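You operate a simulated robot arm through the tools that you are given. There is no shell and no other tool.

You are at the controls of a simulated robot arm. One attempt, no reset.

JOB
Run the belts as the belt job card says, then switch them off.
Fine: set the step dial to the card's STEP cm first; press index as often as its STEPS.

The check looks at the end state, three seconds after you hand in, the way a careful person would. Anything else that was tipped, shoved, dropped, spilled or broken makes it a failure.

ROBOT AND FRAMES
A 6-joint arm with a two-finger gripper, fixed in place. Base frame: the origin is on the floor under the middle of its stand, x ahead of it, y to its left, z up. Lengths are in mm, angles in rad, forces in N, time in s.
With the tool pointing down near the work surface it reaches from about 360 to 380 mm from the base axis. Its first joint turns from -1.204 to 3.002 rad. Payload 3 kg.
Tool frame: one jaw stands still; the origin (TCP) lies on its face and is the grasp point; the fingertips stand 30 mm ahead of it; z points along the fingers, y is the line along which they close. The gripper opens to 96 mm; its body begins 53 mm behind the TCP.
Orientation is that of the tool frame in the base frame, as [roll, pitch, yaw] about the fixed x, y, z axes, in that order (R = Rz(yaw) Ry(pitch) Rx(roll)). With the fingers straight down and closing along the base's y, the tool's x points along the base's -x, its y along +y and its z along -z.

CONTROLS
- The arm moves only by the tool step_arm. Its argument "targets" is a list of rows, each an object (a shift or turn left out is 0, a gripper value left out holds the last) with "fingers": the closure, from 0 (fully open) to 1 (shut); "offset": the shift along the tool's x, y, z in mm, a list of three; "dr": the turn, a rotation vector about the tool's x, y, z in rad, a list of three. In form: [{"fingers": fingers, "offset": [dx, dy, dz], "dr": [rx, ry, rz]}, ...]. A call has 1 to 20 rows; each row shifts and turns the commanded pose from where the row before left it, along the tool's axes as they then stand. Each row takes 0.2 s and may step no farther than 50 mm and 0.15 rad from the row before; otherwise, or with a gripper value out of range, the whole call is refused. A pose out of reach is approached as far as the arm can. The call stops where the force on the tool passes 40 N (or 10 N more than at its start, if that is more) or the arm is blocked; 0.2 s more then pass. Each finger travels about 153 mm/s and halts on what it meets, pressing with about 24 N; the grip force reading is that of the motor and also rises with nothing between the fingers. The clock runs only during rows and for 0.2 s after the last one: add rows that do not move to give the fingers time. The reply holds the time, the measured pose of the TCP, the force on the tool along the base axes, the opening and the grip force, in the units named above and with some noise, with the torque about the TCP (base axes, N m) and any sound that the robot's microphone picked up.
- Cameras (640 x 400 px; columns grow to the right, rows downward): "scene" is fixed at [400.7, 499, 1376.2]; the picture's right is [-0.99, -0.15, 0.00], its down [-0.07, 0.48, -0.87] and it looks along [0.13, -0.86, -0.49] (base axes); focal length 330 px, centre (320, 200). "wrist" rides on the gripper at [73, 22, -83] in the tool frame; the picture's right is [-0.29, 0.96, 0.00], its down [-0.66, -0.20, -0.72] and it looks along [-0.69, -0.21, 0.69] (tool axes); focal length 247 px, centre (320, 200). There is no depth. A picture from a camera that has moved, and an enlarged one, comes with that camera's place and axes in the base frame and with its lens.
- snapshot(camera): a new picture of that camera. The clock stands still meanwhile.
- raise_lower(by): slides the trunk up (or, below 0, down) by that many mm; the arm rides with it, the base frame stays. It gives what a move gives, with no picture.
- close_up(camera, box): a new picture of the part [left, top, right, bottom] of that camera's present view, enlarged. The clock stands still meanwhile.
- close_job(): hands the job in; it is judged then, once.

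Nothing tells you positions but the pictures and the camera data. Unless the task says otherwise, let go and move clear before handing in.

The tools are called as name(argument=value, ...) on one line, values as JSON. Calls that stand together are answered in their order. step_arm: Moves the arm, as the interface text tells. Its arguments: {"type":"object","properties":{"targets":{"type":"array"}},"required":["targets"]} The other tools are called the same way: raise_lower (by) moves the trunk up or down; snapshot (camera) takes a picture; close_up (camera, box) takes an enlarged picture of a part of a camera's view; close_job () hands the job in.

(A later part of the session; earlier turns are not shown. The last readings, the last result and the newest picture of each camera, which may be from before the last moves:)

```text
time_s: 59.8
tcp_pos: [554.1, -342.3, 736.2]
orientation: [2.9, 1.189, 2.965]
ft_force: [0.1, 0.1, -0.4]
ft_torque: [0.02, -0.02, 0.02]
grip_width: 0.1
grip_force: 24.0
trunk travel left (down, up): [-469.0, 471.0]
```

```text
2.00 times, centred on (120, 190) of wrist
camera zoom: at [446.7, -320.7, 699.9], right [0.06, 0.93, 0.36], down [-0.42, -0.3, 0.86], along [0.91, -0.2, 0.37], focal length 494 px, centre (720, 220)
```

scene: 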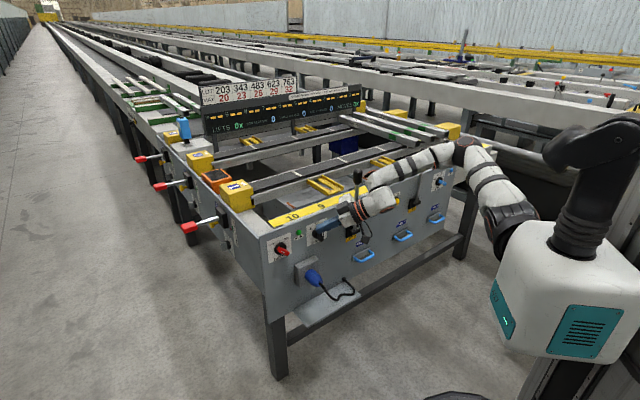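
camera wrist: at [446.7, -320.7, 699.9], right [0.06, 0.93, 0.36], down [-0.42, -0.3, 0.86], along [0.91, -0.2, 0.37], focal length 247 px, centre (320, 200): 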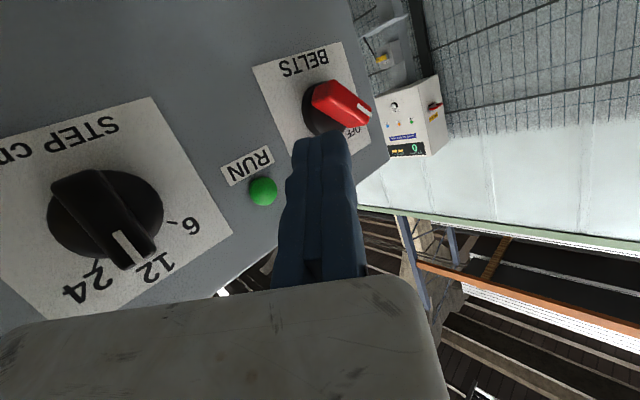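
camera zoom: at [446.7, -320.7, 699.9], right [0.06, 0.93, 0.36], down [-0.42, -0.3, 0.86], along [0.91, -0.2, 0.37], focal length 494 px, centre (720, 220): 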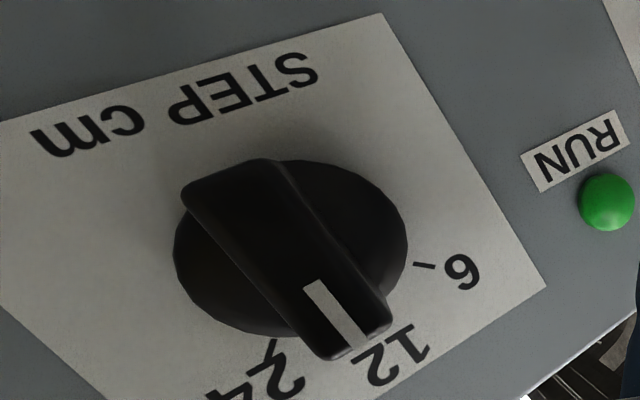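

I measured BELTS at about panel-coordinate d≈235, z≈709, with its handle ~35 mm proud, and the fingers are narrower in one direction. I'll roll the gripper ~90° so its thin side faces the handle and the camera swings to the outside for a clear view.

step_arm(targets=[{"dr": [0, 0, 0.147]}, {"dr": [0, 0, 0.147]}, {"dr": [0, 0, 0.147]}, {"dr": [0, 0, 0.147]}, {"dr": [0, 0, 0.147]}])

step_arm(targets=[{"dr": [0, 0, 0.147]}, {"dr": [0, 0, 0.147]}, {"dr": [0, 0, 0.147]}, {"dr": [0, 0, 0.147]}, {"dr": [0, 0, 0.147]}])

snapshot(camera="wrist")

close_up(camera="scene", box=[240, 190, 400, 290])

```text
time_s: 61.0
tcp_pos: [554.0, -342.2, 735.6]
orientation: [2.055, 0.679, 1.971]
ft_force: [0.3, 0.6, 0.1]
ft_torque: [0.01, -0.01, 0.01]
grip_width: 0.0
grip_force: 24.2
trunk travel left (down, up): [-469.0, 471.0]
```

```text
time_s: 62.2
tcp_pos: [553.5, -342.0, 737.7]
orientation: [1.941, 0.003, 1.653]
ft_force: [-0.3, -0.4, -0.1]
ft_torque: [0.01, 0.0, -0.02]
grip_width: 0.0
grip_force: 24.0
trunk travel left (down, up): [-469.0, 471.0]
```

```text
taken
camera wrist: at [476.5, -274.5, 786.7], right [0.37, -0.26, 0.89], down [-0.69, -0.72, 0.07], along [0.62, -0.64, -0.45], focal length 247 px, centre (320, 200)
```

wrist: 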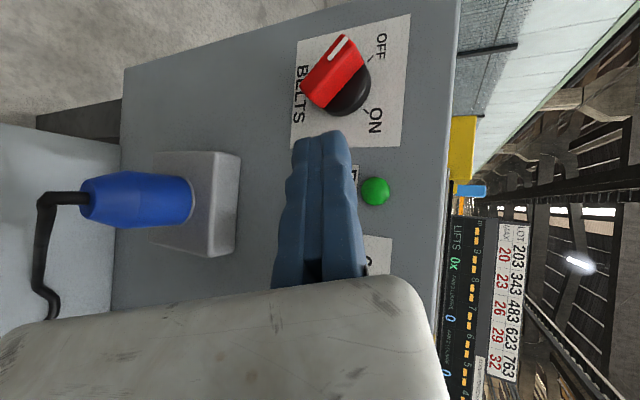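

```text
4.00 times, centred on (320, 240) of scene
camera zoom: at [400.7, 499.0, 1376.2], right [-0.99, -0.15, 0.0], down [-0.07, 0.48, -0.87], along [0.13, -0.86, -0.49], focal length 1322 px, centre (320, 40)
```

zoom: 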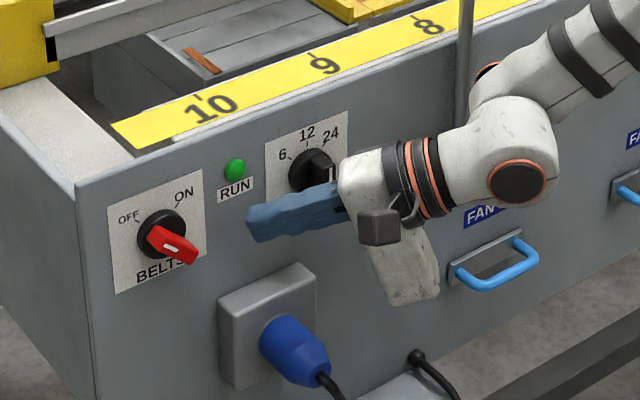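

This gives an excellent view: image right is up, image up is left along the panel. Zooming on the BELTS handle and fingertips.

close_up(camera="wrist", box=[250, 10, 430, 170])

```text
2.50 times, centred on (340, 90) of wrist
camera zoom: at [476.5, -274.5, 786.7], right [0.37, -0.26, 0.89], down [-0.69, -0.72, 0.07], along [0.62, -0.64, -0.45], focal length 617 px, centre (270, 475)
```

zoom: 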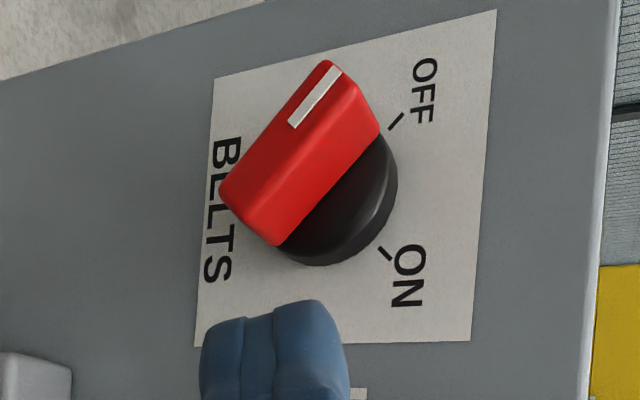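

From this view: axis of BELTS at d≈241, z≈711; handle 28×41 mm, only ~23 mm proud. To keep the gripper's hanging body away from the blue plug below, I'll continue the roll to ~180° so the body and moving jaw face outward and the camera is on top.

step_arm(targets=[{"dr": [0, 0, 0.15]}, {"dr": [0, 0, 0.15]}, {"dr": [0, 0, 0.15]}, {"dr": [0, 0, 0.15]}, {"dr": [0, 0, 0.15]}, {"dr": [0, 0, 0.15]}])

step_arm(targets=[{"dr": [0, 0, 0.15]}, {"dr": [0, 0, 0.15]}, {"dr": [0, 0, 0.15]}, {"dr": [0, 0, 0.15]}, {"offset": [0, 0, 0]}])

snapshot(camera="wrist")

close_up(camera="scene", box=[240, 190, 400, 290])

```text
time_s: 63.6
tcp_pos: [553.9, -342.3, 736.4]
orientation: [2.128, -0.818, 1.228]
ft_force: [-0.1, -0.2, -0.9]
ft_torque: [0.01, 0.02, -0.02]
grip_width: 0.0
grip_force: 24.1
trunk travel left (down, up): [-469.0, 471.0]
```

```text
time_s: 64.8
tcp_pos: [554.9, -341.9, 737.2]
orientation: [2.951, -1.195, 0.289]
ft_force: [0.7, 0.0, 0.5]
ft_torque: [0.0, 0.0, 0.01]
grip_width: 0.0
grip_force: 23.9
trunk travel left (down, up): [-469.0, 471.0]
```

```text
taken
camera wrist: at [503.4, -362.7, 835.5], right [0.0, -0.98, -0.21], down [-0.93, 0.08, -0.37], along [0.37, 0.19, -0.91], focal length 247 px, centre (320, 200)
```

wrist: 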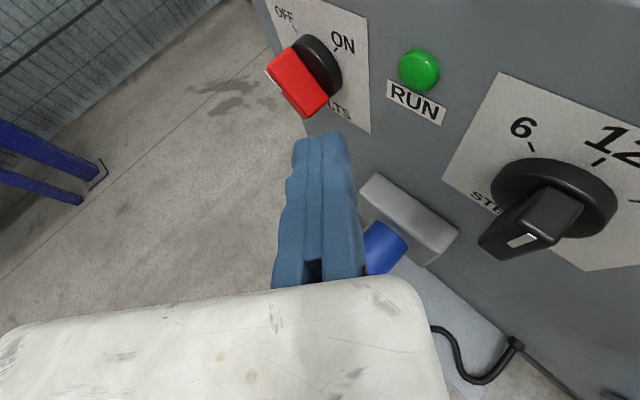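

```text
4.00 times, centred on (320, 240) of scene
camera zoom: at [400.7, 499.0, 1376.2], right [-0.99, -0.15, 0.0], down [-0.07, 0.48, -0.87], along [0.13, -0.86, -0.49], focal length 1322 px, centre (320, 40)
```

zoom: 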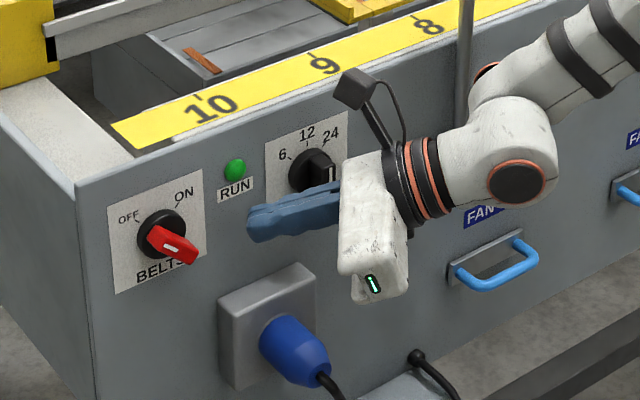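

Roll succeeded; camera is on top looking down along the panel. Zooming to measure how far disc and handle stand proud.

close_up(camera="wrist", box=[240, 0, 400, 160])

close_up(camera="wrist", box=[440, 80, 640, 280])

```text
2.50 times, centred on (320, 80) of wrist
camera zoom: at [503.4, -362.7, 835.5], right [0.0, -0.98, -0.21], down [-0.93, 0.08, -0.37], along [0.37, 0.19, -0.91], focal length 617 px, centre (320, 500)
```

zoom: 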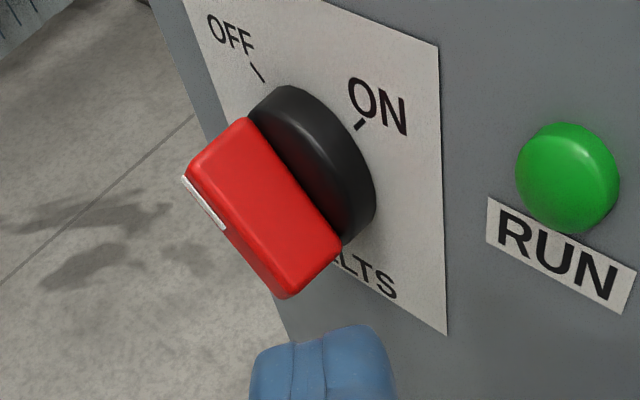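

```text
2.00 times, centred on (540, 180) of wrist
camera zoom: at [503.4, -362.7, 835.5], right [0.0, -0.98, -0.21], down [-0.93, 0.08, -0.37], along [0.37, 0.19, -0.91], focal length 494 px, centre (-120, 240)
```

zoom: 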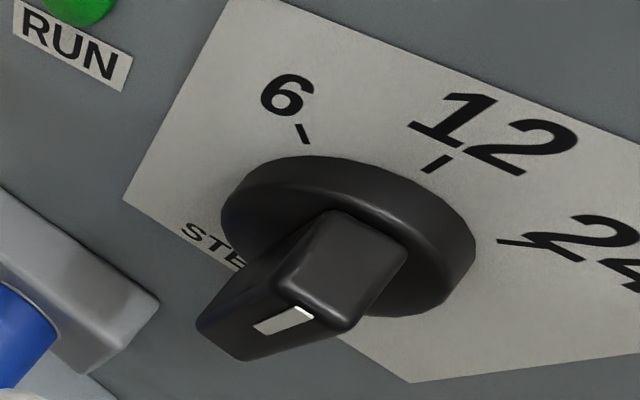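

Now I have accurate geometry: plate at n≈-700, disc front -683, handle outer face -662; handle at 45° with half-width 13 and half-length 19. The plan is to push the handle's tail down then left with closed fingers. First I lower the trunk in steps while lifting the tool, to gain left reach.

raise_lower(by=-35)

step_arm(targets=[{"offset": [16.3, 1.2, -6.3]}, {"offset": [16.3, 1.2, -6.3]}])

raise_lower(by=-35)

step_arm(targets=[{"offset": [16.3, 1.2, -6.3]}, {"offset": [16.3, 1.2, -6.3]}])

raise_lower(by=-35)

step_arm(targets=[{"offset": [16.3, 1.2, -6.3]}, {"offset": [16.3, 1.2, -6.3]}])

snapshot(camera="wrist")

```text
time_s: 65.6
tcp_pos: [555.2, -342.6, 701.8]
orientation: [2.944, -1.194, 0.294]
ft_force: [-1.5, 0.6, 0.1]
ft_torque: [-0.01, 0.01, 0.03]
grip_width: 0.0
grip_force: 23.7
trunk travel left (down, up): [-434.0, 506.0]
```

```text
time_s: 66.2
tcp_pos: [554.2, -341.1, 738.1]
orientation: [2.945, -1.194, 0.293]
ft_force: [-0.6, 0.0, 0.6]
ft_torque: [-0.04, -0.01, -0.03]
grip_width: 0.0
grip_force: 23.8
trunk travel left (down, up): [-434.0, 506.0]
```

```text
time_s: 67.0
tcp_pos: [553.9, -341.7, 702.7]
orientation: [2.945, -1.195, 0.293]
ft_force: [0.7, -0.4, 0.3]
ft_torque: [-0.01, -0.01, 0.01]
grip_width: 0.0
grip_force: 24.3
trunk travel left (down, up): [-399.0, 541.0]
```

```text
time_s: 67.5
tcp_pos: [552.7, -341.4, 736.0]
orientation: [2.943, -1.191, 0.294]
ft_force: [0.1, 0.1, -0.8]
ft_torque: [0.02, -0.02, -0.01]
grip_width: 0.3
grip_force: 24.0
trunk travel left (down, up): [-399.0, 541.0]
```

```text
time_s: 68.3
tcp_pos: [552.2, -341.7, 701.9]
orientation: [2.945, -1.192, 0.292]
ft_force: [-0.2, -0.6, -0.3]
ft_torque: [0.0, 0.0, -0.03]
grip_width: 0.0
grip_force: 23.9
trunk travel left (down, up): [-364.0, 576.0]
```

```text
time_s: 68.9
tcp_pos: [553.7, -340.2, 736.8]
orientation: [2.943, -1.194, 0.296]
ft_force: [0.1, 0.1, 0.2]
ft_torque: [-0.02, 0.02, 0.02]
grip_width: 0.1
grip_force: 24.3
trunk travel left (down, up): [-364.0, 576.0]
```

```text
taken
camera wrist: at [503.2, -361.1, 835.8], right [0.0, -0.98, -0.2], down [-0.93, 0.07, -0.37], along [0.37, 0.19, -0.91], focal length 247 px, centre (320, 200)
```

wrist: 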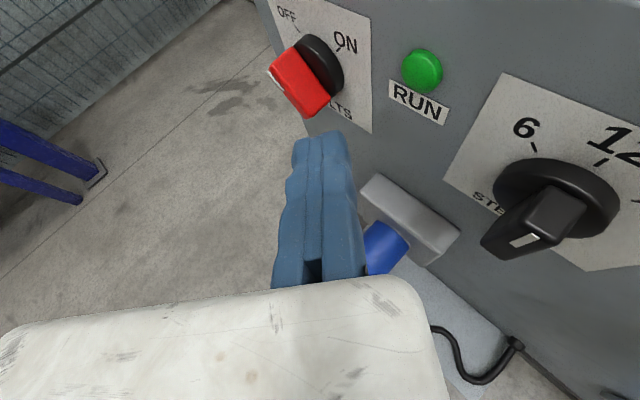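

All moves are within reach. But the STEP dial comes first. I'll retract outward, then swing the tool (heading back toward the panel normal) to stand in front of the STEP dial, for a straight grip on its bar.

step_arm(targets=[{"offset": [-6.7, -31.6, -23.5]}, {"offset": [-8.2, 12.2, -10.4], "dr": [-0.1358, -0.0102, 0.0526]}, {"offset": [-7.6, 13.9, -8.6], "dr": [-0.1358, -0.0102, 0.0526]}, {"offset": [-6.9, 15.3, -6.5], "dr": [-0.1358, -0.0102, 0.0526]}, {"offset": [-6.1, 16.4, -4.3], "dr": [-0.1358, -0.0102, 0.0526]}, {"offset": [-5.3, 17.1, -1.9], "dr": [-0.1358, -0.0102, 0.0526]}])

snapshot(camera="wrist")

snapshot(camera="scene")

```text
time_s: 70.3
tcp_pos: [469.9, -382.7, 721.2]
orientation: [2.943, -1.197, -0.436]
ft_force: [0.8, -0.7, -1.1]
ft_torque: [-0.02, 0.0, -0.01]
grip_width: 0.0
grip_force: 23.4
trunk travel left (down, up): [-364.0, 576.0]
```

```text
taken
camera wrist: at [417.4, -363.5, 820.8], right [-0.65, -0.73, -0.2], down [-0.64, 0.68, -0.37], along [0.41, -0.11, -0.91], focal length 247 px, centre (320, 200)
```

wrist: 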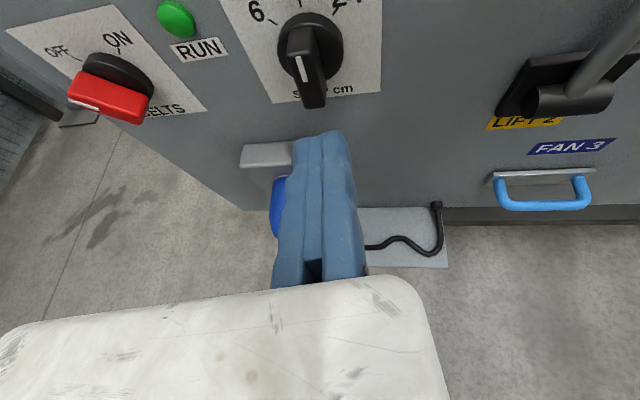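

```text
taken
```

scene: 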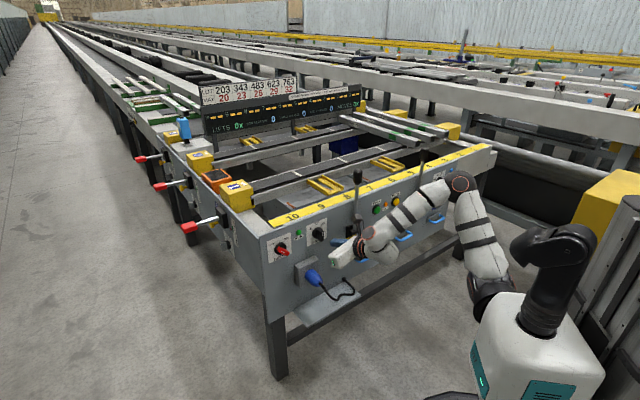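

The move went exactly as planned: I'm in front of the STEP dial with the camera on top. I'll level the tool (pitch and roll) and zoom on the dial.

step_arm(targets=[{"dr": [0, 0, 0.077]}, {"dr": [0, 0.12, 0]}, {"dr": [0, 0.12, 0]}, {"dr": [0, 0.1, 0]}])

snapshot(camera="wrist")

close_up(camera="wrist", box=[220, 0, 420, 140])

```text
time_s: 71.3
tcp_pos: [465.1, -387.7, 722.1]
orientation: [3.14, -1.544, -0.644]
ft_force: [0.7, -0.3, 0.2]
ft_torque: [-0.02, 0.01, 0.01]
grip_width: 0.0
grip_force: 23.9
out of reach, approached as far as the arm can: row 3, 4
trunk travel left (down, up): [-364.0, 576.0]
```

```text
taken
camera wrist: at [385.2, -356.7, 797.3], right [-0.58, -0.76, -0.29], down [-0.47, 0.61, -0.64], along [0.67, -0.23, -0.71], focal length 247 px, centre (320, 200)
```

wrist: 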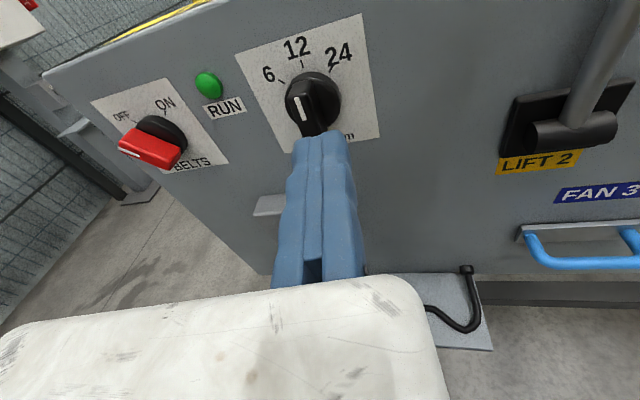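

```text
2.86 times, centred on (320, 70) of wrist
camera zoom: at [385.2, -356.7, 797.3], right [-0.58, -0.76, -0.29], down [-0.47, 0.61, -0.64], along [0.67, -0.23, -0.71], focal length 706 px, centre (320, 571)
```

zoom: 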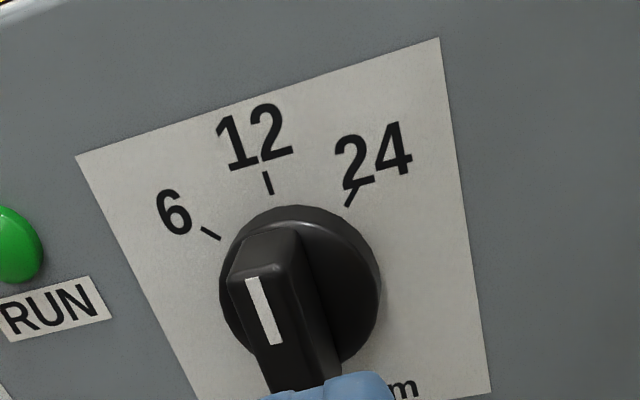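

STEP axis is at d≈89, z≈714, detents at ±45°, pointer on 12. I'll open the jaws partway and move in to straddle the bar.

step_arm(targets=[{"fingers": 0.5, "offset": [-5.8, 4.5, 0]}, {"offset": [0, 0, 10]}, {"offset": [0, 0, 10]}, {"offset": [0, 0, 0]}])

snapshot(camera="wrist")

close_up(camera="wrist", box=[200, 60, 400, 200])

```text
time_s: 72.3
tcp_pos: [479.1, -403.8, 715.4]
orientation: [3.104, -1.542, -0.611]
ft_force: [0.0, -0.4, 0.0]
ft_torque: [0.0, -0.01, 0.01]
grip_width: 48.0
grip_force: 0.1
trunk travel left (down, up): [-364.0, 576.0]
```

```text
taken
camera wrist: at [399.3, -372.0, 791.9], right [-0.59, -0.76, -0.29], down [-0.47, 0.61, -0.64], along [0.66, -0.24, -0.71], focal length 247 px, centre (320, 200)
```

wrist: 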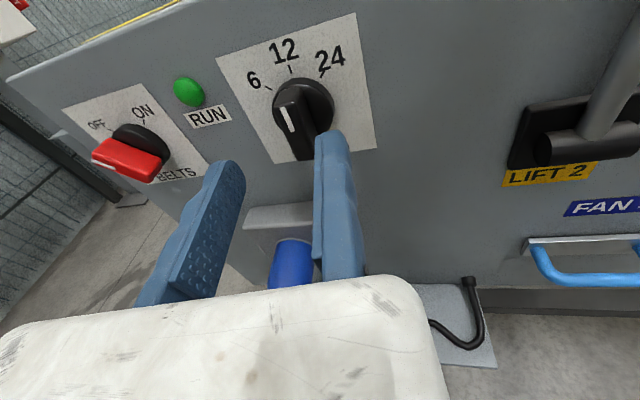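

```text
2.86 times, centred on (300, 130) of wrist
camera zoom: at [399.3, -372.0, 791.9], right [-0.59, -0.76, -0.29], down [-0.47, 0.61, -0.64], along [0.66, -0.24, -0.71], focal length 706 px, centre (377, 400)
```

zoom: 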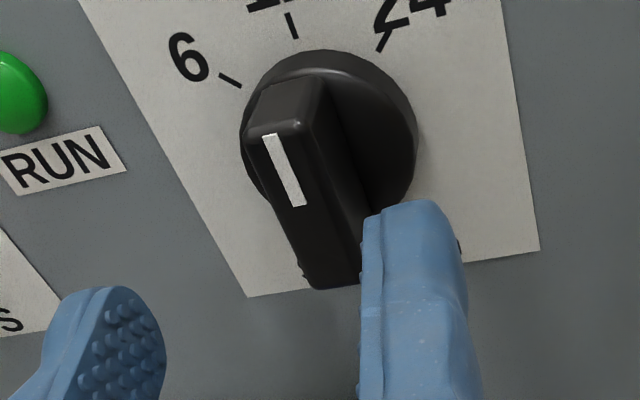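

The jaws straddle the bar nicely. Advancing the last ~26 mm in small steps.

step_arm(targets=[{"offset": [0, 0, 10]}, {"offset": [0, 0, 8]}, {"offset": [0, 0, 6]}])

close_up(camera="wrist", box=[200, 60, 400, 200])

close_up(camera="scene", box=[270, 200, 390, 280])

```text
time_s: 73.1
tcp_pos: [498.2, -417.6, 716.2]
orientation: [3.111, -1.541, -0.622]
ft_force: [-0.6, -0.6, -0.1]
ft_torque: [0.0, 0.01, 0.02]
grip_width: 48.1
grip_force: 0.0
trunk travel left (down, up): [-364.0, 576.0]
```

```text
2.86 times, centred on (300, 130) of wrist
camera zoom: at [419.4, -385.6, 791.3], right [-0.59, -0.75, -0.29], down [-0.47, 0.61, -0.64], along [0.66, -0.24, -0.71], focal length 706 px, centre (377, 400)
```

zoom: 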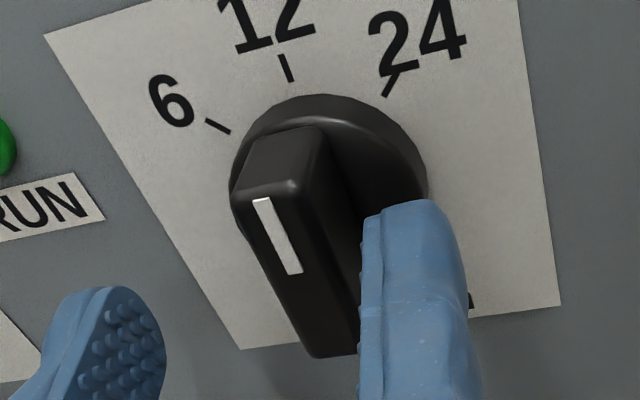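

```text
5.00 times, centred on (330, 240) of scene
camera zoom: at [400.7, 499.0, 1376.2], right [-0.99, -0.15, 0.0], down [-0.07, 0.48, -0.87], along [0.13, -0.86, -0.49], focal length 1652 px, centre (270, 0)
```

zoom: 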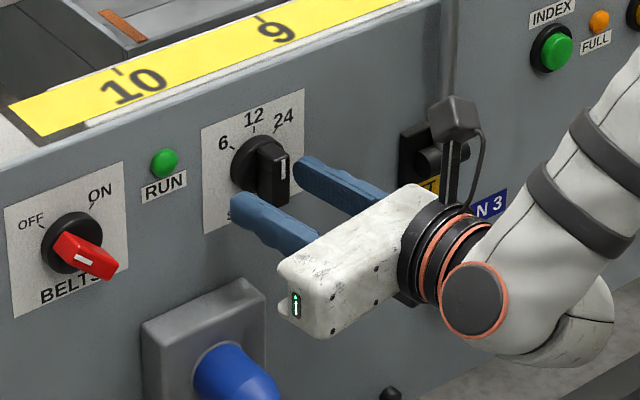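

Both fingertips overlap the bar. I'll shift slightly left so the fixed jaw is near the bar, then close.

step_arm(targets=[{"offset": [0, -4, 0]}, {"fingers": 0.75}, {"fingers": 1.0}, {"fingers": 1.0}])

close_up(camera="wrist", box=[200, 60, 400, 200])

```text
time_s: 74.1
tcp_pos: [502.4, -413.5, 717.1]
orientation: [2.918, -1.542, -0.421]
ft_force: [14.5, 17.2, -0.6]
ft_torque: [-0.15, -0.17, 0.51]
grip_width: 15.5
grip_force: 44.8
trunk travel left (down, up): [-364.0, 576.0]
```

```text
2.86 times, centred on (300, 130) of wrist
camera zoom: at [422.7, -381.0, 790.9], right [-0.58, -0.76, -0.29], down [-0.47, 0.6, -0.64], along [0.66, -0.24, -0.71], focal length 706 px, centre (377, 400)
```

zoom: 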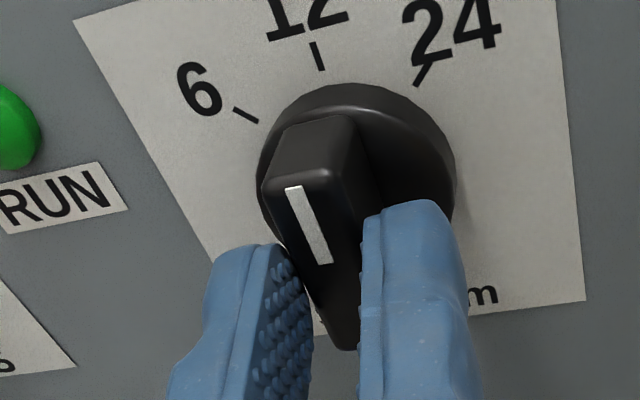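

The bar is gripped (15.5 mm wide, knob still at 12). I'll nudge left slightly to balance the grip and check forces before turning.

step_arm(targets=[{"offset": [0, -1.5, 0]}, {"offset": [0, 0, 0]}])

```text
time_s: 74.7
tcp_pos: [503.5, -413.5, 715.7]
orientation: [2.973, -1.544, -0.479]
ft_force: [14.7, 15.4, 2.8]
ft_torque: [0.4, 0.32, 0.24]
grip_width: 15.4
grip_force: 45.1
trunk travel left (down, up): [-364.0, 576.0]
```

step_arm(targets=[{"offset": [0, 3, 0]}, {"offset": [0, 0, 0]}])

```text
time_s: 75.3
tcp_pos: [502.7, -414.5, 716.2]
orientation: [2.859, -1.541, -0.364]
ft_force: [24.1, 21.0, 1.5]
ft_torque: [0.17, 0.02, 0.61]
grip_width: 15.4
grip_force: 44.4
trunk travel left (down, up): [-364.0, 576.0]
```

Moving right raised the force, so the natural grip centre is ~8 mm further left. Relaxing that way.

step_arm(targets=[{"offset": [0, -4.5, 0]}, {"offset": [0, -4, 0]}, {"offset": [0, 0, 0]}])

close_up(camera="wrist", box=[200, 60, 400, 200])

```text
time_s: 76.1
tcp_pos: [503.6, -413.6, 717.0]
orientation: [2.949, -1.542, -0.453]
ft_force: [16.1, 13.7, 1.0]
ft_torque: [-0.13, -0.2, 0.37]
grip_width: 15.5
grip_force: 45.0
out of reach, approached as far as the arm can: row 2
trunk travel left (down, up): [-364.0, 576.0]
```

```text
2.86 times, centred on (300, 130) of wrist
camera zoom: at [422.7, -380.8, 790.8], right [-0.58, -0.76, -0.29], down [-0.47, 0.61, -0.64], along [0.66, -0.24, -0.71], focal length 706 px, centre (377, 400)
```

zoom: 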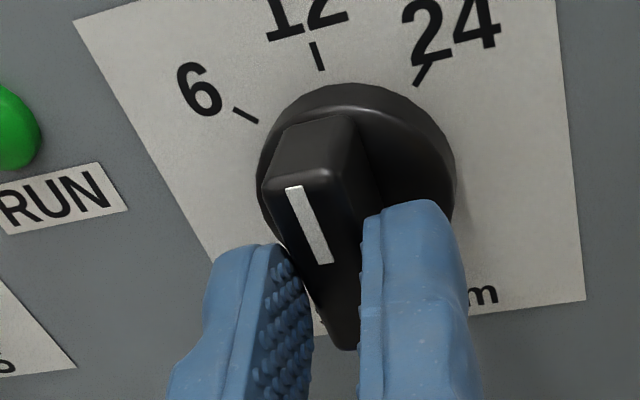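

I'm at the arm's left limit here. I'll release, back off, lower the trunk to gain left reach, and turn the heading slightly before gripping again.

step_arm(targets=[{"fingers": 0.5}, {"fingers": 0.5}, {"offset": [0, 0, -15]}, {"offset": [0, 0, -20]}])

raise_lower(by=-40)

step_arm(targets=[{"offset": [20, 0, 0]}, {"offset": [20, 0, 0]}])

raise_lower(by=-40)

step_arm(targets=[{"offset": [20, 0, 0]}, {"offset": [20, 0, 0]}, {"offset": [0, 0, 0], "dr": [0.1, 0, 0]}])

snapshot(camera="wrist")

```text
time_s: 77.1
tcp_pos: [472.5, -393.6, 715.3]
orientation: [3.122, -1.542, -0.626]
ft_force: [-0.5, 1.0, 1.7]
ft_torque: [0.03, -0.01, -0.02]
grip_width: 47.9
grip_force: 0.0
trunk travel left (down, up): [-364.0, 576.0]
```

```text
time_s: 78.0
tcp_pos: [472.7, -393.9, 675.8]
orientation: [3.106, -1.542, -0.61]
ft_force: [0.9, 0.7, -0.2]
ft_torque: [-0.01, -0.04, -0.02]
grip_width: 48.1
grip_force: 0.1
trunk travel left (down, up): [-324.0, 616.0]
```

```text
time_s: 78.6
tcp_pos: [471.9, -394.8, 716.4]
orientation: [3.104, -1.544, -0.607]
ft_force: [0.4, 0.7, 0.6]
ft_torque: [-0.03, 0.02, -0.04]
grip_width: 47.8
grip_force: 0.1
trunk travel left (down, up): [-324.0, 616.0]
```

```text
time_s: 79.4
tcp_pos: [472.5, -394.8, 676.5]
orientation: [3.106, -1.543, -0.612]
ft_force: [-0.3, 0.7, 0.7]
ft_torque: [0.03, 0.03, 0.01]
grip_width: 47.7
grip_force: 0.1
trunk travel left (down, up): [-284.0, 656.0]
```

```text
time_s: 80.2
tcp_pos: [477.3, -389.2, 716.9]
orientation: [-3.113, -1.541, -0.576]
ft_force: [0.2, -0.5, 0.3]
ft_torque: [-0.02, -0.02, -0.03]
grip_width: 48.0
grip_force: 0.0
out of reach, approached as far as the arm can: row 3
trunk travel left (down, up): [-284.0, 656.0]
```

```text
taken
camera wrist: at [394.0, -365.5, 791.8], right [-0.5, -0.81, -0.29], down [-0.53, 0.56, -0.64], along [0.68, -0.17, -0.71], focal length 247 px, centre (320, 200)
```

wrist: 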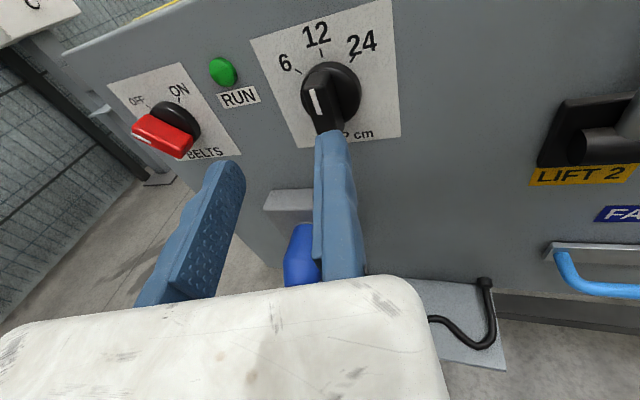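

Heading is now a bit more to the left, with more margin. Re-approaching the STEP bar with the jaws open.

step_arm(targets=[{"offset": [-1.5, 10.4, 0]}, {"offset": [0, 0, 10]}, {"offset": [0, 0, 10]}])

close_up(camera="wrist", box=[200, 60, 400, 200])

```text
time_s: 81.0
tcp_pos: [493.4, -398.6, 716.2]
orientation: [-3.081, -1.544, -0.61]
ft_force: [0.2, 0.3, -0.5]
ft_torque: [0.01, -0.03, -0.02]
grip_width: 48.1
grip_force: 0.1
out of reach, approached as far as the arm can: row 1
trunk travel left (down, up): [-284.0, 656.0]
```

```text
2.86 times, centred on (300, 130) of wrist
camera zoom: at [410.8, -375.8, 791.0], right [-0.5, -0.81, -0.29], down [-0.53, 0.56, -0.64], along [0.68, -0.17, -0.71], focal length 706 px, centre (377, 400)
```

zoom: 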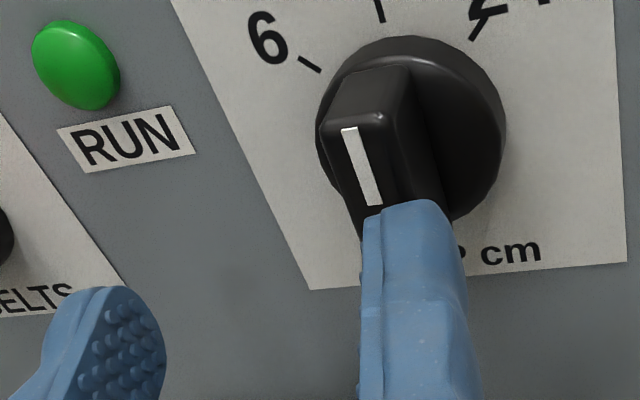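

step_arm(targets=[{"dr": [-0.06, 0, 0]}, {"offset": [0, 8.8, 0]}, {"offset": [0, 0, 0]}])

close_up(camera="wrist", box=[200, 60, 400, 200])

```text
time_s: 81.8
tcp_pos: [487.8, -406.6, 716.3]
orientation: [3.139, -1.544, -0.604]
ft_force: [-0.3, -0.3, 0.2]
ft_torque: [0.01, -0.04, -0.02]
grip_width: 47.7
grip_force: 0.0
trunk travel left (down, up): [-284.0, 656.0]
```

```text
2.86 times, centred on (300, 130) of wrist
camera zoom: at [407.0, -378.3, 791.2], right [-0.55, -0.78, -0.29], down [-0.49, 0.59, -0.64], along [0.67, -0.21, -0.71], focal length 706 px, centre (377, 400)
```

zoom: 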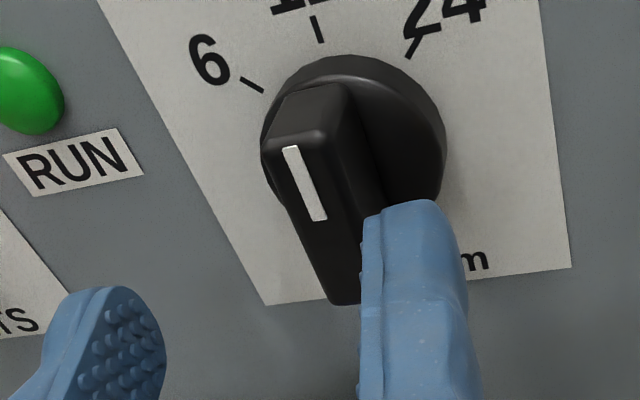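

Well aligned again with the fixed jaw just right of the bar. Advancing and closing.

step_arm(targets=[{"offset": [0, 0, 9]}, {"offset": [0, 0, 8]}, {"fingers": 0.8}, {"fingers": 1.0}, {"fingers": 1.0}])

close_up(camera="wrist", box=[200, 60, 400, 200])

```text
time_s: 83.0
tcp_pos: [502.9, -414.9, 716.0]
orientation: [3.081, -1.542, -0.543]
ft_force: [5.7, 5.4, 1.3]
ft_torque: [0.11, 0.11, -0.06]
grip_width: 16.3
grip_force: 44.8
trunk travel left (down, up): [-284.0, 656.0]
```

```text
2.86 times, centred on (300, 130) of wrist
camera zoom: at [422.6, -387.4, 791.2], right [-0.55, -0.78, -0.29], down [-0.5, 0.59, -0.64], along [0.67, -0.21, -0.71], focal length 706 px, centre (377, 400)
```

zoom: 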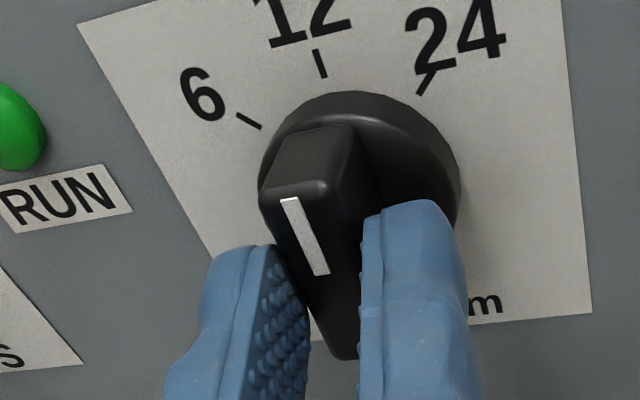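

Gripped with balanced forces (16 mm, ~8 N net). Turning counter-clockwise in small steps about the knob's axis — first half.

step_arm(targets=[{"offset": [1.6, -0.36, 0.03], "dr": [-0.0033, -0.0257, -0.1283]}, {"offset": [1.6, -0.36, 0.03], "dr": [-0.0033, -0.0257, -0.1283]}, {"offset": [1.6, -0.36, 0.03], "dr": [-0.0033, -0.0257, -0.1283]}])

snapshot(camera="wrist")

```text
time_s: 83.8
tcp_pos: [505.4, -414.8, 720.4]
orientation: [1.828, -1.168, 0.703]
ft_force: [10.4, 5.9, 5.9]
ft_torque: [-0.37, -0.61, 0.07]
grip_width: 16.0
grip_force: 45.5
trunk travel left (down, up): [-284.0, 656.0]
```

```text
taken
camera wrist: at [446.5, -363.9, 804.7], right [-0.58, -0.81, 0.09], down [-0.67, 0.41, -0.61], along [0.46, -0.42, -0.79], focal length 247 px, centre (320, 200)
```

wrist: 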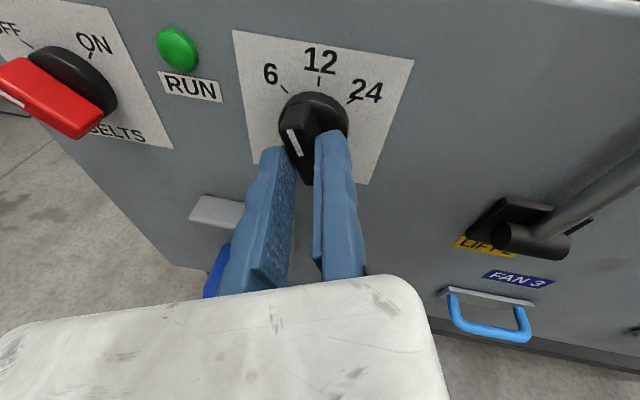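

close_up(camera="wrist", box=[240, 30, 400, 190])

```text
2.50 times, centred on (320, 110) of wrist
camera zoom: at [446.5, -363.9, 804.7], right [-0.58, -0.81, 0.09], down [-0.67, 0.41, -0.61], along [0.46, -0.42, -0.79], focal length 617 px, centre (320, 425)
```

zoom: 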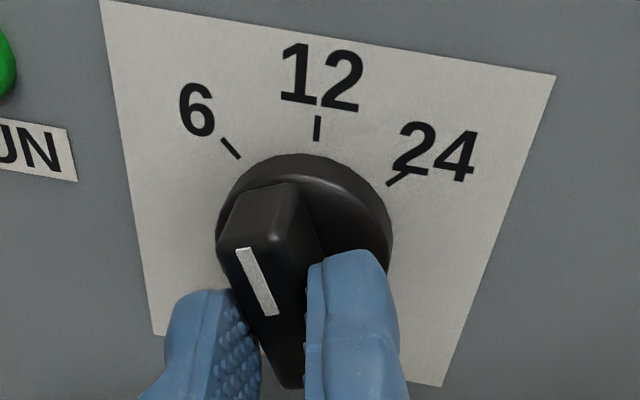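

The knob is turning with the gripper, now between 12 and 6. Continuing the second half.

step_arm(targets=[{"offset": [1.6, -0.36, 0.03], "dr": [-0.0033, -0.0257, -0.1283]}, {"offset": [1.6, -0.36, 0.03], "dr": [-0.0033, -0.0257, -0.1283]}, {"offset": [1.6, -0.36, 0.03], "dr": [-0.0033, -0.0257, -0.1283]}])

close_up(camera="wrist", box=[240, 30, 400, 190])

close_up(camera="scene", box=[270, 200, 390, 280])

```text
time_s: 84.6
tcp_pos: [506.8, -412.5, 724.4]
orientation: [1.791, -0.776, 0.732]
ft_force: [18.0, -1.4, 11.5]
ft_torque: [-0.46, -0.78, 0.24]
grip_width: 16.1
grip_force: 44.6
trunk travel left (down, up): [-284.0, 656.0]
```

```text
2.50 times, centred on (320, 110) of wrist
camera zoom: at [472.2, -338.7, 804.4], right [-0.5, -0.73, 0.46], down [-0.83, 0.26, -0.49], along [0.24, -0.63, -0.74], focal length 617 px, centre (320, 425)
```

zoom: 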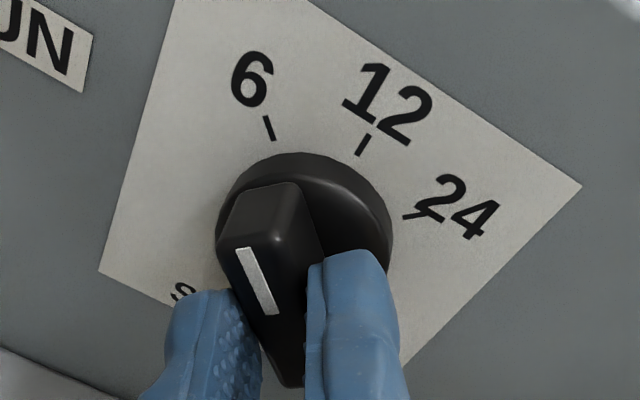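

```text
5.00 times, centred on (330, 240) of scene
camera zoom: at [400.7, 499.0, 1376.2], right [-0.99, -0.15, 0.0], down [-0.07, 0.48, -0.87], along [0.13, -0.86, -0.49], focal length 1652 px, centre (270, 0)
```

zoom: 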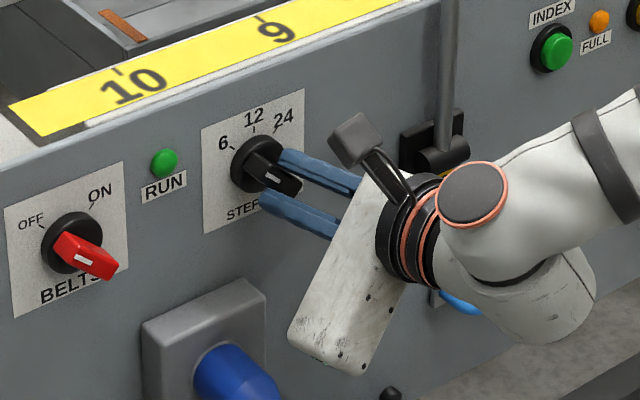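

The gripper has turned exactly 45° and the pointer lines up with 6. Releasing and backing off to verify.

step_arm(targets=[{"fingers": 0.5}, {"fingers": 0.5}, {"offset": [0, 0, -15]}, {"offset": [0, 0, -20]}])

snapshot(camera="wrist")

close_up(camera="wrist", box=[220, 20, 400, 160])

close_up(camera="scene", box=[270, 200, 390, 280])

```text
time_s: 85.6
tcp_pos: [478.7, -392.2, 728.9]
orientation: [1.795, -0.781, 0.731]
ft_force: [0.6, -0.4, -0.3]
ft_torque: [0.0, -0.04, 0.02]
grip_width: 48.0
grip_force: 0.0
trunk travel left (down, up): [-284.0, 656.0]
```

```text
taken
camera wrist: at [442.6, -318.6, 809.3], right [-0.5, -0.74, 0.46], down [-0.83, 0.26, -0.49], along [0.24, -0.62, -0.74], focal length 247 px, centre (320, 200)
```

wrist: 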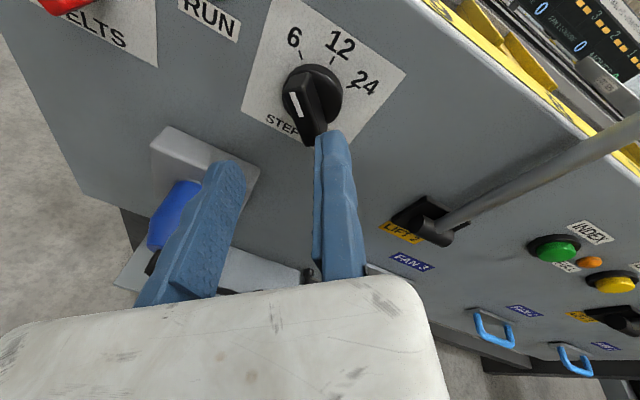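

```text
2.86 times, centred on (310, 90) of wrist
camera zoom: at [442.6, -318.6, 809.3], right [-0.5, -0.74, 0.46], down [-0.83, 0.26, -0.49], along [0.24, -0.62, -0.74], focal length 706 px, centre (349, 514)
```

zoom: 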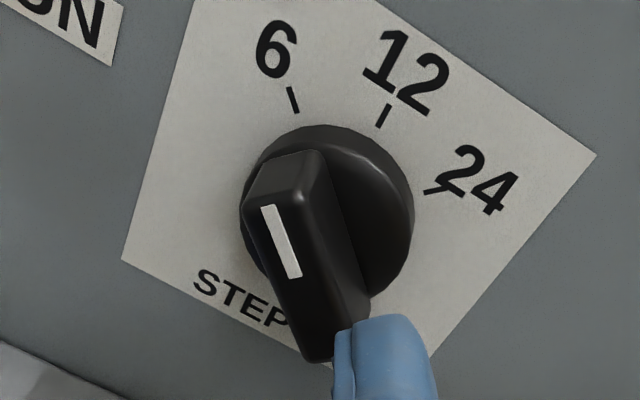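

```text
5.00 times, centred on (330, 240) of scene
camera zoom: at [400.7, 499.0, 1376.2], right [-0.99, -0.15, 0.0], down [-0.07, 0.48, -0.87], along [0.13, -0.86, -0.49], focal length 1652 px, centre (270, 0)
```

zoom: 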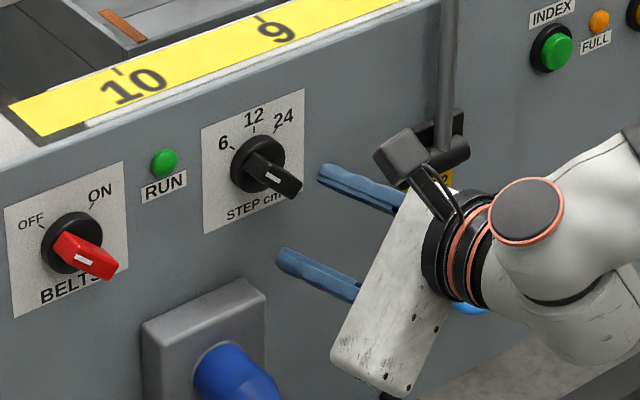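

The STEP dial now points to 6. Next is BELTS: I'll back off, close and roll the gripper back, and return to the earlier trunk height for the swing left.

step_arm(targets=[{"fingers": 1.0, "offset": [0, 0, -13]}, {"dr": [0, 0, 0.13]}, {"dr": [0, 0, 0.13]}, {"dr": [0, 0, 0.13]}, {"dr": [0, 0, 0.13]}, {"dr": [0, 0, 0.13]}, {"dr": [0, 0, 0.135]}])

raise_lower(by=40)

step_arm(targets=[{"offset": [-20, 0, 0]}, {"offset": [-20, 0, 0]}])

raise_lower(by=40)

step_arm(targets=[{"offset": [-20, 0, 0]}, {"offset": [-20, 0, 0]}])

snapshot(camera="wrist")

```text
time_s: 87.2
tcp_pos: [467.7, -385.7, 733.6]
orientation: [-3.082, -1.41, -0.742]
ft_force: [0.9, 0.4, -0.1]
ft_torque: [-0.03, -0.03, -0.01]
grip_width: 0.0
grip_force: 24.0
trunk travel left (down, up): [-284.0, 656.0]
```

```text
time_s: 88.0
tcp_pos: [468.6, -385.4, 771.4]
orientation: [-3.099, -1.409, -0.727]
ft_force: [0.6, 0.9, 0.2]
ft_torque: [-0.04, -0.02, -0.01]
grip_width: 0.0
grip_force: 24.0
trunk travel left (down, up): [-324.0, 616.0]
```

```text
time_s: 88.6
tcp_pos: [462.0, -382.1, 730.7]
orientation: [-3.095, -1.409, -0.723]
ft_force: [-0.1, 0.1, -0.2]
ft_torque: [0.01, 0.0, 0.01]
grip_width: 0.0
grip_force: 24.2
trunk travel left (down, up): [-324.0, 616.0]
```

```text
time_s: 89.5
tcp_pos: [461.3, -382.2, 771.0]
orientation: [-3.093, -1.41, -0.726]
ft_force: [-0.4, -0.8, -1.0]
ft_torque: [-0.02, 0.02, 0.04]
grip_width: 0.0
grip_force: 24.5
trunk travel left (down, up): [-364.0, 576.0]
```

```text
time_s: 90.1
tcp_pos: [455.8, -382.3, 730.8]
orientation: [-3.091, -1.409, -0.727]
ft_force: [0.1, 0.1, 0.2]
ft_torque: [0.02, 0.01, 0.0]
grip_width: 0.1
grip_force: 24.2
out of reach, approached as far as the arm can: row 2
trunk travel left (down, up): [-364.0, 576.0]
```

```text
taken
camera wrist: at [384.4, -354.9, 816.0], right [-0.63, -0.71, -0.3], down [-0.51, 0.68, -0.54], along [0.58, -0.19, -0.79], focal length 247 px, centre (320, 200)
```

wrist: 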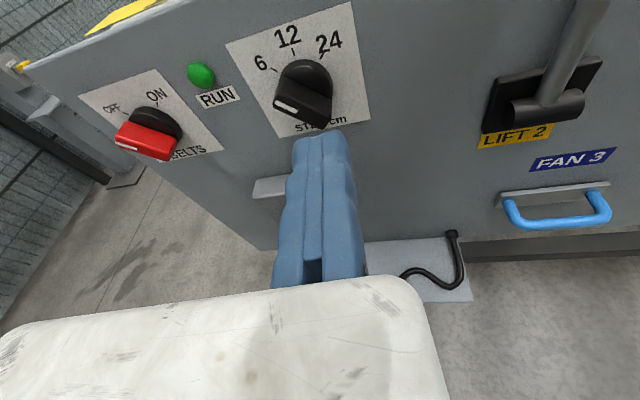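

STEP is clearly at 6. Now I pitch the tool down as before and swing left along the proven path toward BELTS.

step_arm(targets=[{"dr": [0, -0.1, 0]}, {"dr": [0, -0.1, 0]}, {"offset": [0.4, -8.3, 12.2]}, {"offset": [1.9, -18.3, -0.6], "dr": [0.1401, 0, -0.0537]}, {"offset": [2.9, -18.0, 1.9], "dr": [0.1401, 0, -0.0537]}, {"offset": [3.8, -17.4, 4.4], "dr": [0.1401, 0, -0.0537]}, {"offset": [4.7, -16.4, 6.8], "dr": [0.1401, 0, -0.0537]}, {"offset": [5.6, -15.0, 9.0], "dr": [0.1401, 0, -0.0537]}])

snapshot(camera="wrist")

```text
time_s: 91.9
tcp_pos: [527.9, -311.6, 739.9]
orientation: [-3.141, -1.212, 0.072]
ft_force: [0.3, -0.1, -0.3]
ft_torque: [0.0, 0.04, -0.03]
grip_width: 0.1
grip_force: 24.3
trunk travel left (down, up): [-364.0, 576.0]
```

```text
taken
camera wrist: at [474.7, -337.3, 836.9], right [-0.03, -0.96, -0.28], down [-0.92, 0.14, -0.36], along [0.39, 0.24, -0.89], focal length 247 px, centre (320, 200)
```

wrist: 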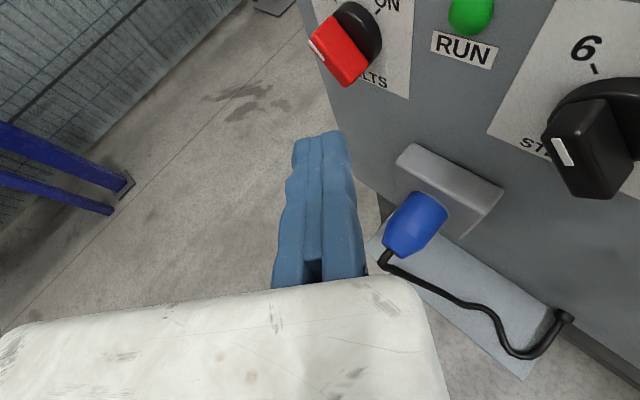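

Back in position facing BELTS. Lowering the trunk ~105 mm in steps while lifting the tool, to gain left reach as before.

raise_lower(by=-35)

step_arm(targets=[{"offset": [16.4, 0, -6.1]}, {"offset": [16.4, 0, -6.1]}])

raise_lower(by=-35)

step_arm(targets=[{"offset": [16.4, 0, -6.1]}, {"offset": [16.4, 0, -6.1]}])

raise_lower(by=-35)

step_arm(targets=[{"offset": [16.4, 0, -6.1]}, {"offset": [16.4, 0, -6.1]}])

```text
time_s: 92.7
tcp_pos: [527.3, -311.0, 704.4]
orientation: [-3.138, -1.214, 0.066]
ft_force: [-0.5, -0.4, -0.2]
ft_torque: [-0.04, -0.01, 0.0]
grip_width: 0.2
grip_force: 24.0
trunk travel left (down, up): [-329.0, 611.0]
```

```text
time_s: 93.2
tcp_pos: [531.1, -312.8, 735.2]
orientation: [3.131, -1.223, 0.065]
ft_force: [-0.2, -0.6, -1.0]
ft_torque: [0.01, -0.03, 0.02]
grip_width: 0.0
grip_force: 23.7
out of reach, approached as far as the arm can: row 2
trunk travel left (down, up): [-329.0, 611.0]
```

```text
time_s: 94.0
tcp_pos: [531.7, -312.0, 700.9]
orientation: [3.128, -1.223, 0.068]
ft_force: [0.7, 0.2, 0.1]
ft_torque: [-0.01, -0.01, 0.0]
grip_width: 0.1
grip_force: 24.1
trunk travel left (down, up): [-294.0, 646.0]
```

```text
time_s: 94.6
tcp_pos: [530.6, -311.9, 721.4]
orientation: [3.108, -1.227, 0.061]
ft_force: [-0.1, 1.1, -0.3]
ft_torque: [0.01, 0.04, -0.03]
grip_width: 0.0
grip_force: 24.5
out of reach, approached as far as the arm can: row 1, 2
trunk travel left (down, up): [-294.0, 646.0]
```

```text
time_s: 95.4
tcp_pos: [530.6, -312.7, 685.9]
orientation: [3.102, -1.229, 0.067]
ft_force: [-0.3, -0.4, -0.2]
ft_torque: [-0.01, 0.02, 0.0]
grip_width: 0.0
grip_force: 23.9
trunk travel left (down, up): [-259.0, 681.0]
```

```text
time_s: 96.0
tcp_pos: [530.7, -312.4, 720.3]
orientation: [3.101, -1.229, 0.066]
ft_force: [1.0, 0.7, 0.7]
ft_torque: [-0.01, -0.01, 0.01]
grip_width: 0.2
grip_force: 24.3
trunk travel left (down, up): [-259.0, 681.0]
```

Now approaching the clear start point just up-right of the BELTS handle's tail, turning slightly more left.

step_arm(targets=[{"offset": [19.1, 13.2, 21.4], "dr": [0.0565, 0.0008, -0.0201]}, {"offset": [18.8, 14.8, 20.6], "dr": [0.0565, 0.0008, -0.0201]}])

snapshot(camera="wrist")

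close_up(camera="scene", box=[250, 200, 350, 270])

```text
time_s: 96.6
tcp_pos: [580.1, -334.3, 741.0]
orientation: [3.1, -1.227, 0.182]
ft_force: [0.5, -1.1, 0.8]
ft_torque: [0.04, 0.04, 0.05]
grip_width: 0.0
grip_force: 23.7
out of reach, approached as far as the arm can: row 2
trunk travel left (down, up): [-259.0, 681.0]
```

```text
taken
camera wrist: at [528.0, -362.2, 837.9], right [0.04, -0.96, -0.26], down [-0.92, 0.07, -0.38], along [0.39, 0.26, -0.89], focal length 247 px, centre (320, 200)
```

wrist: 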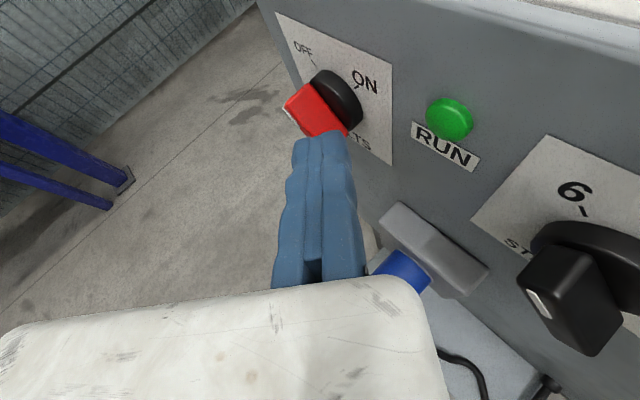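

```text
5.71 times, centred on (300, 235) of scene
camera zoom: at [400.7, 499.0, 1376.2], right [-0.99, -0.15, 0.0], down [-0.07, 0.48, -0.87], along [0.13, -0.86, -0.49], focal length 1888 px, centre (434, 0)
```

zoom: 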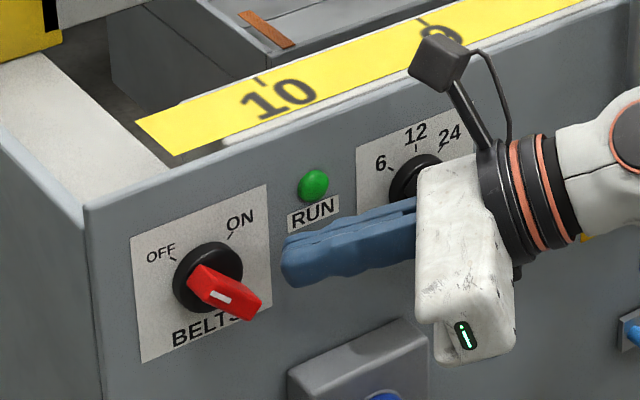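

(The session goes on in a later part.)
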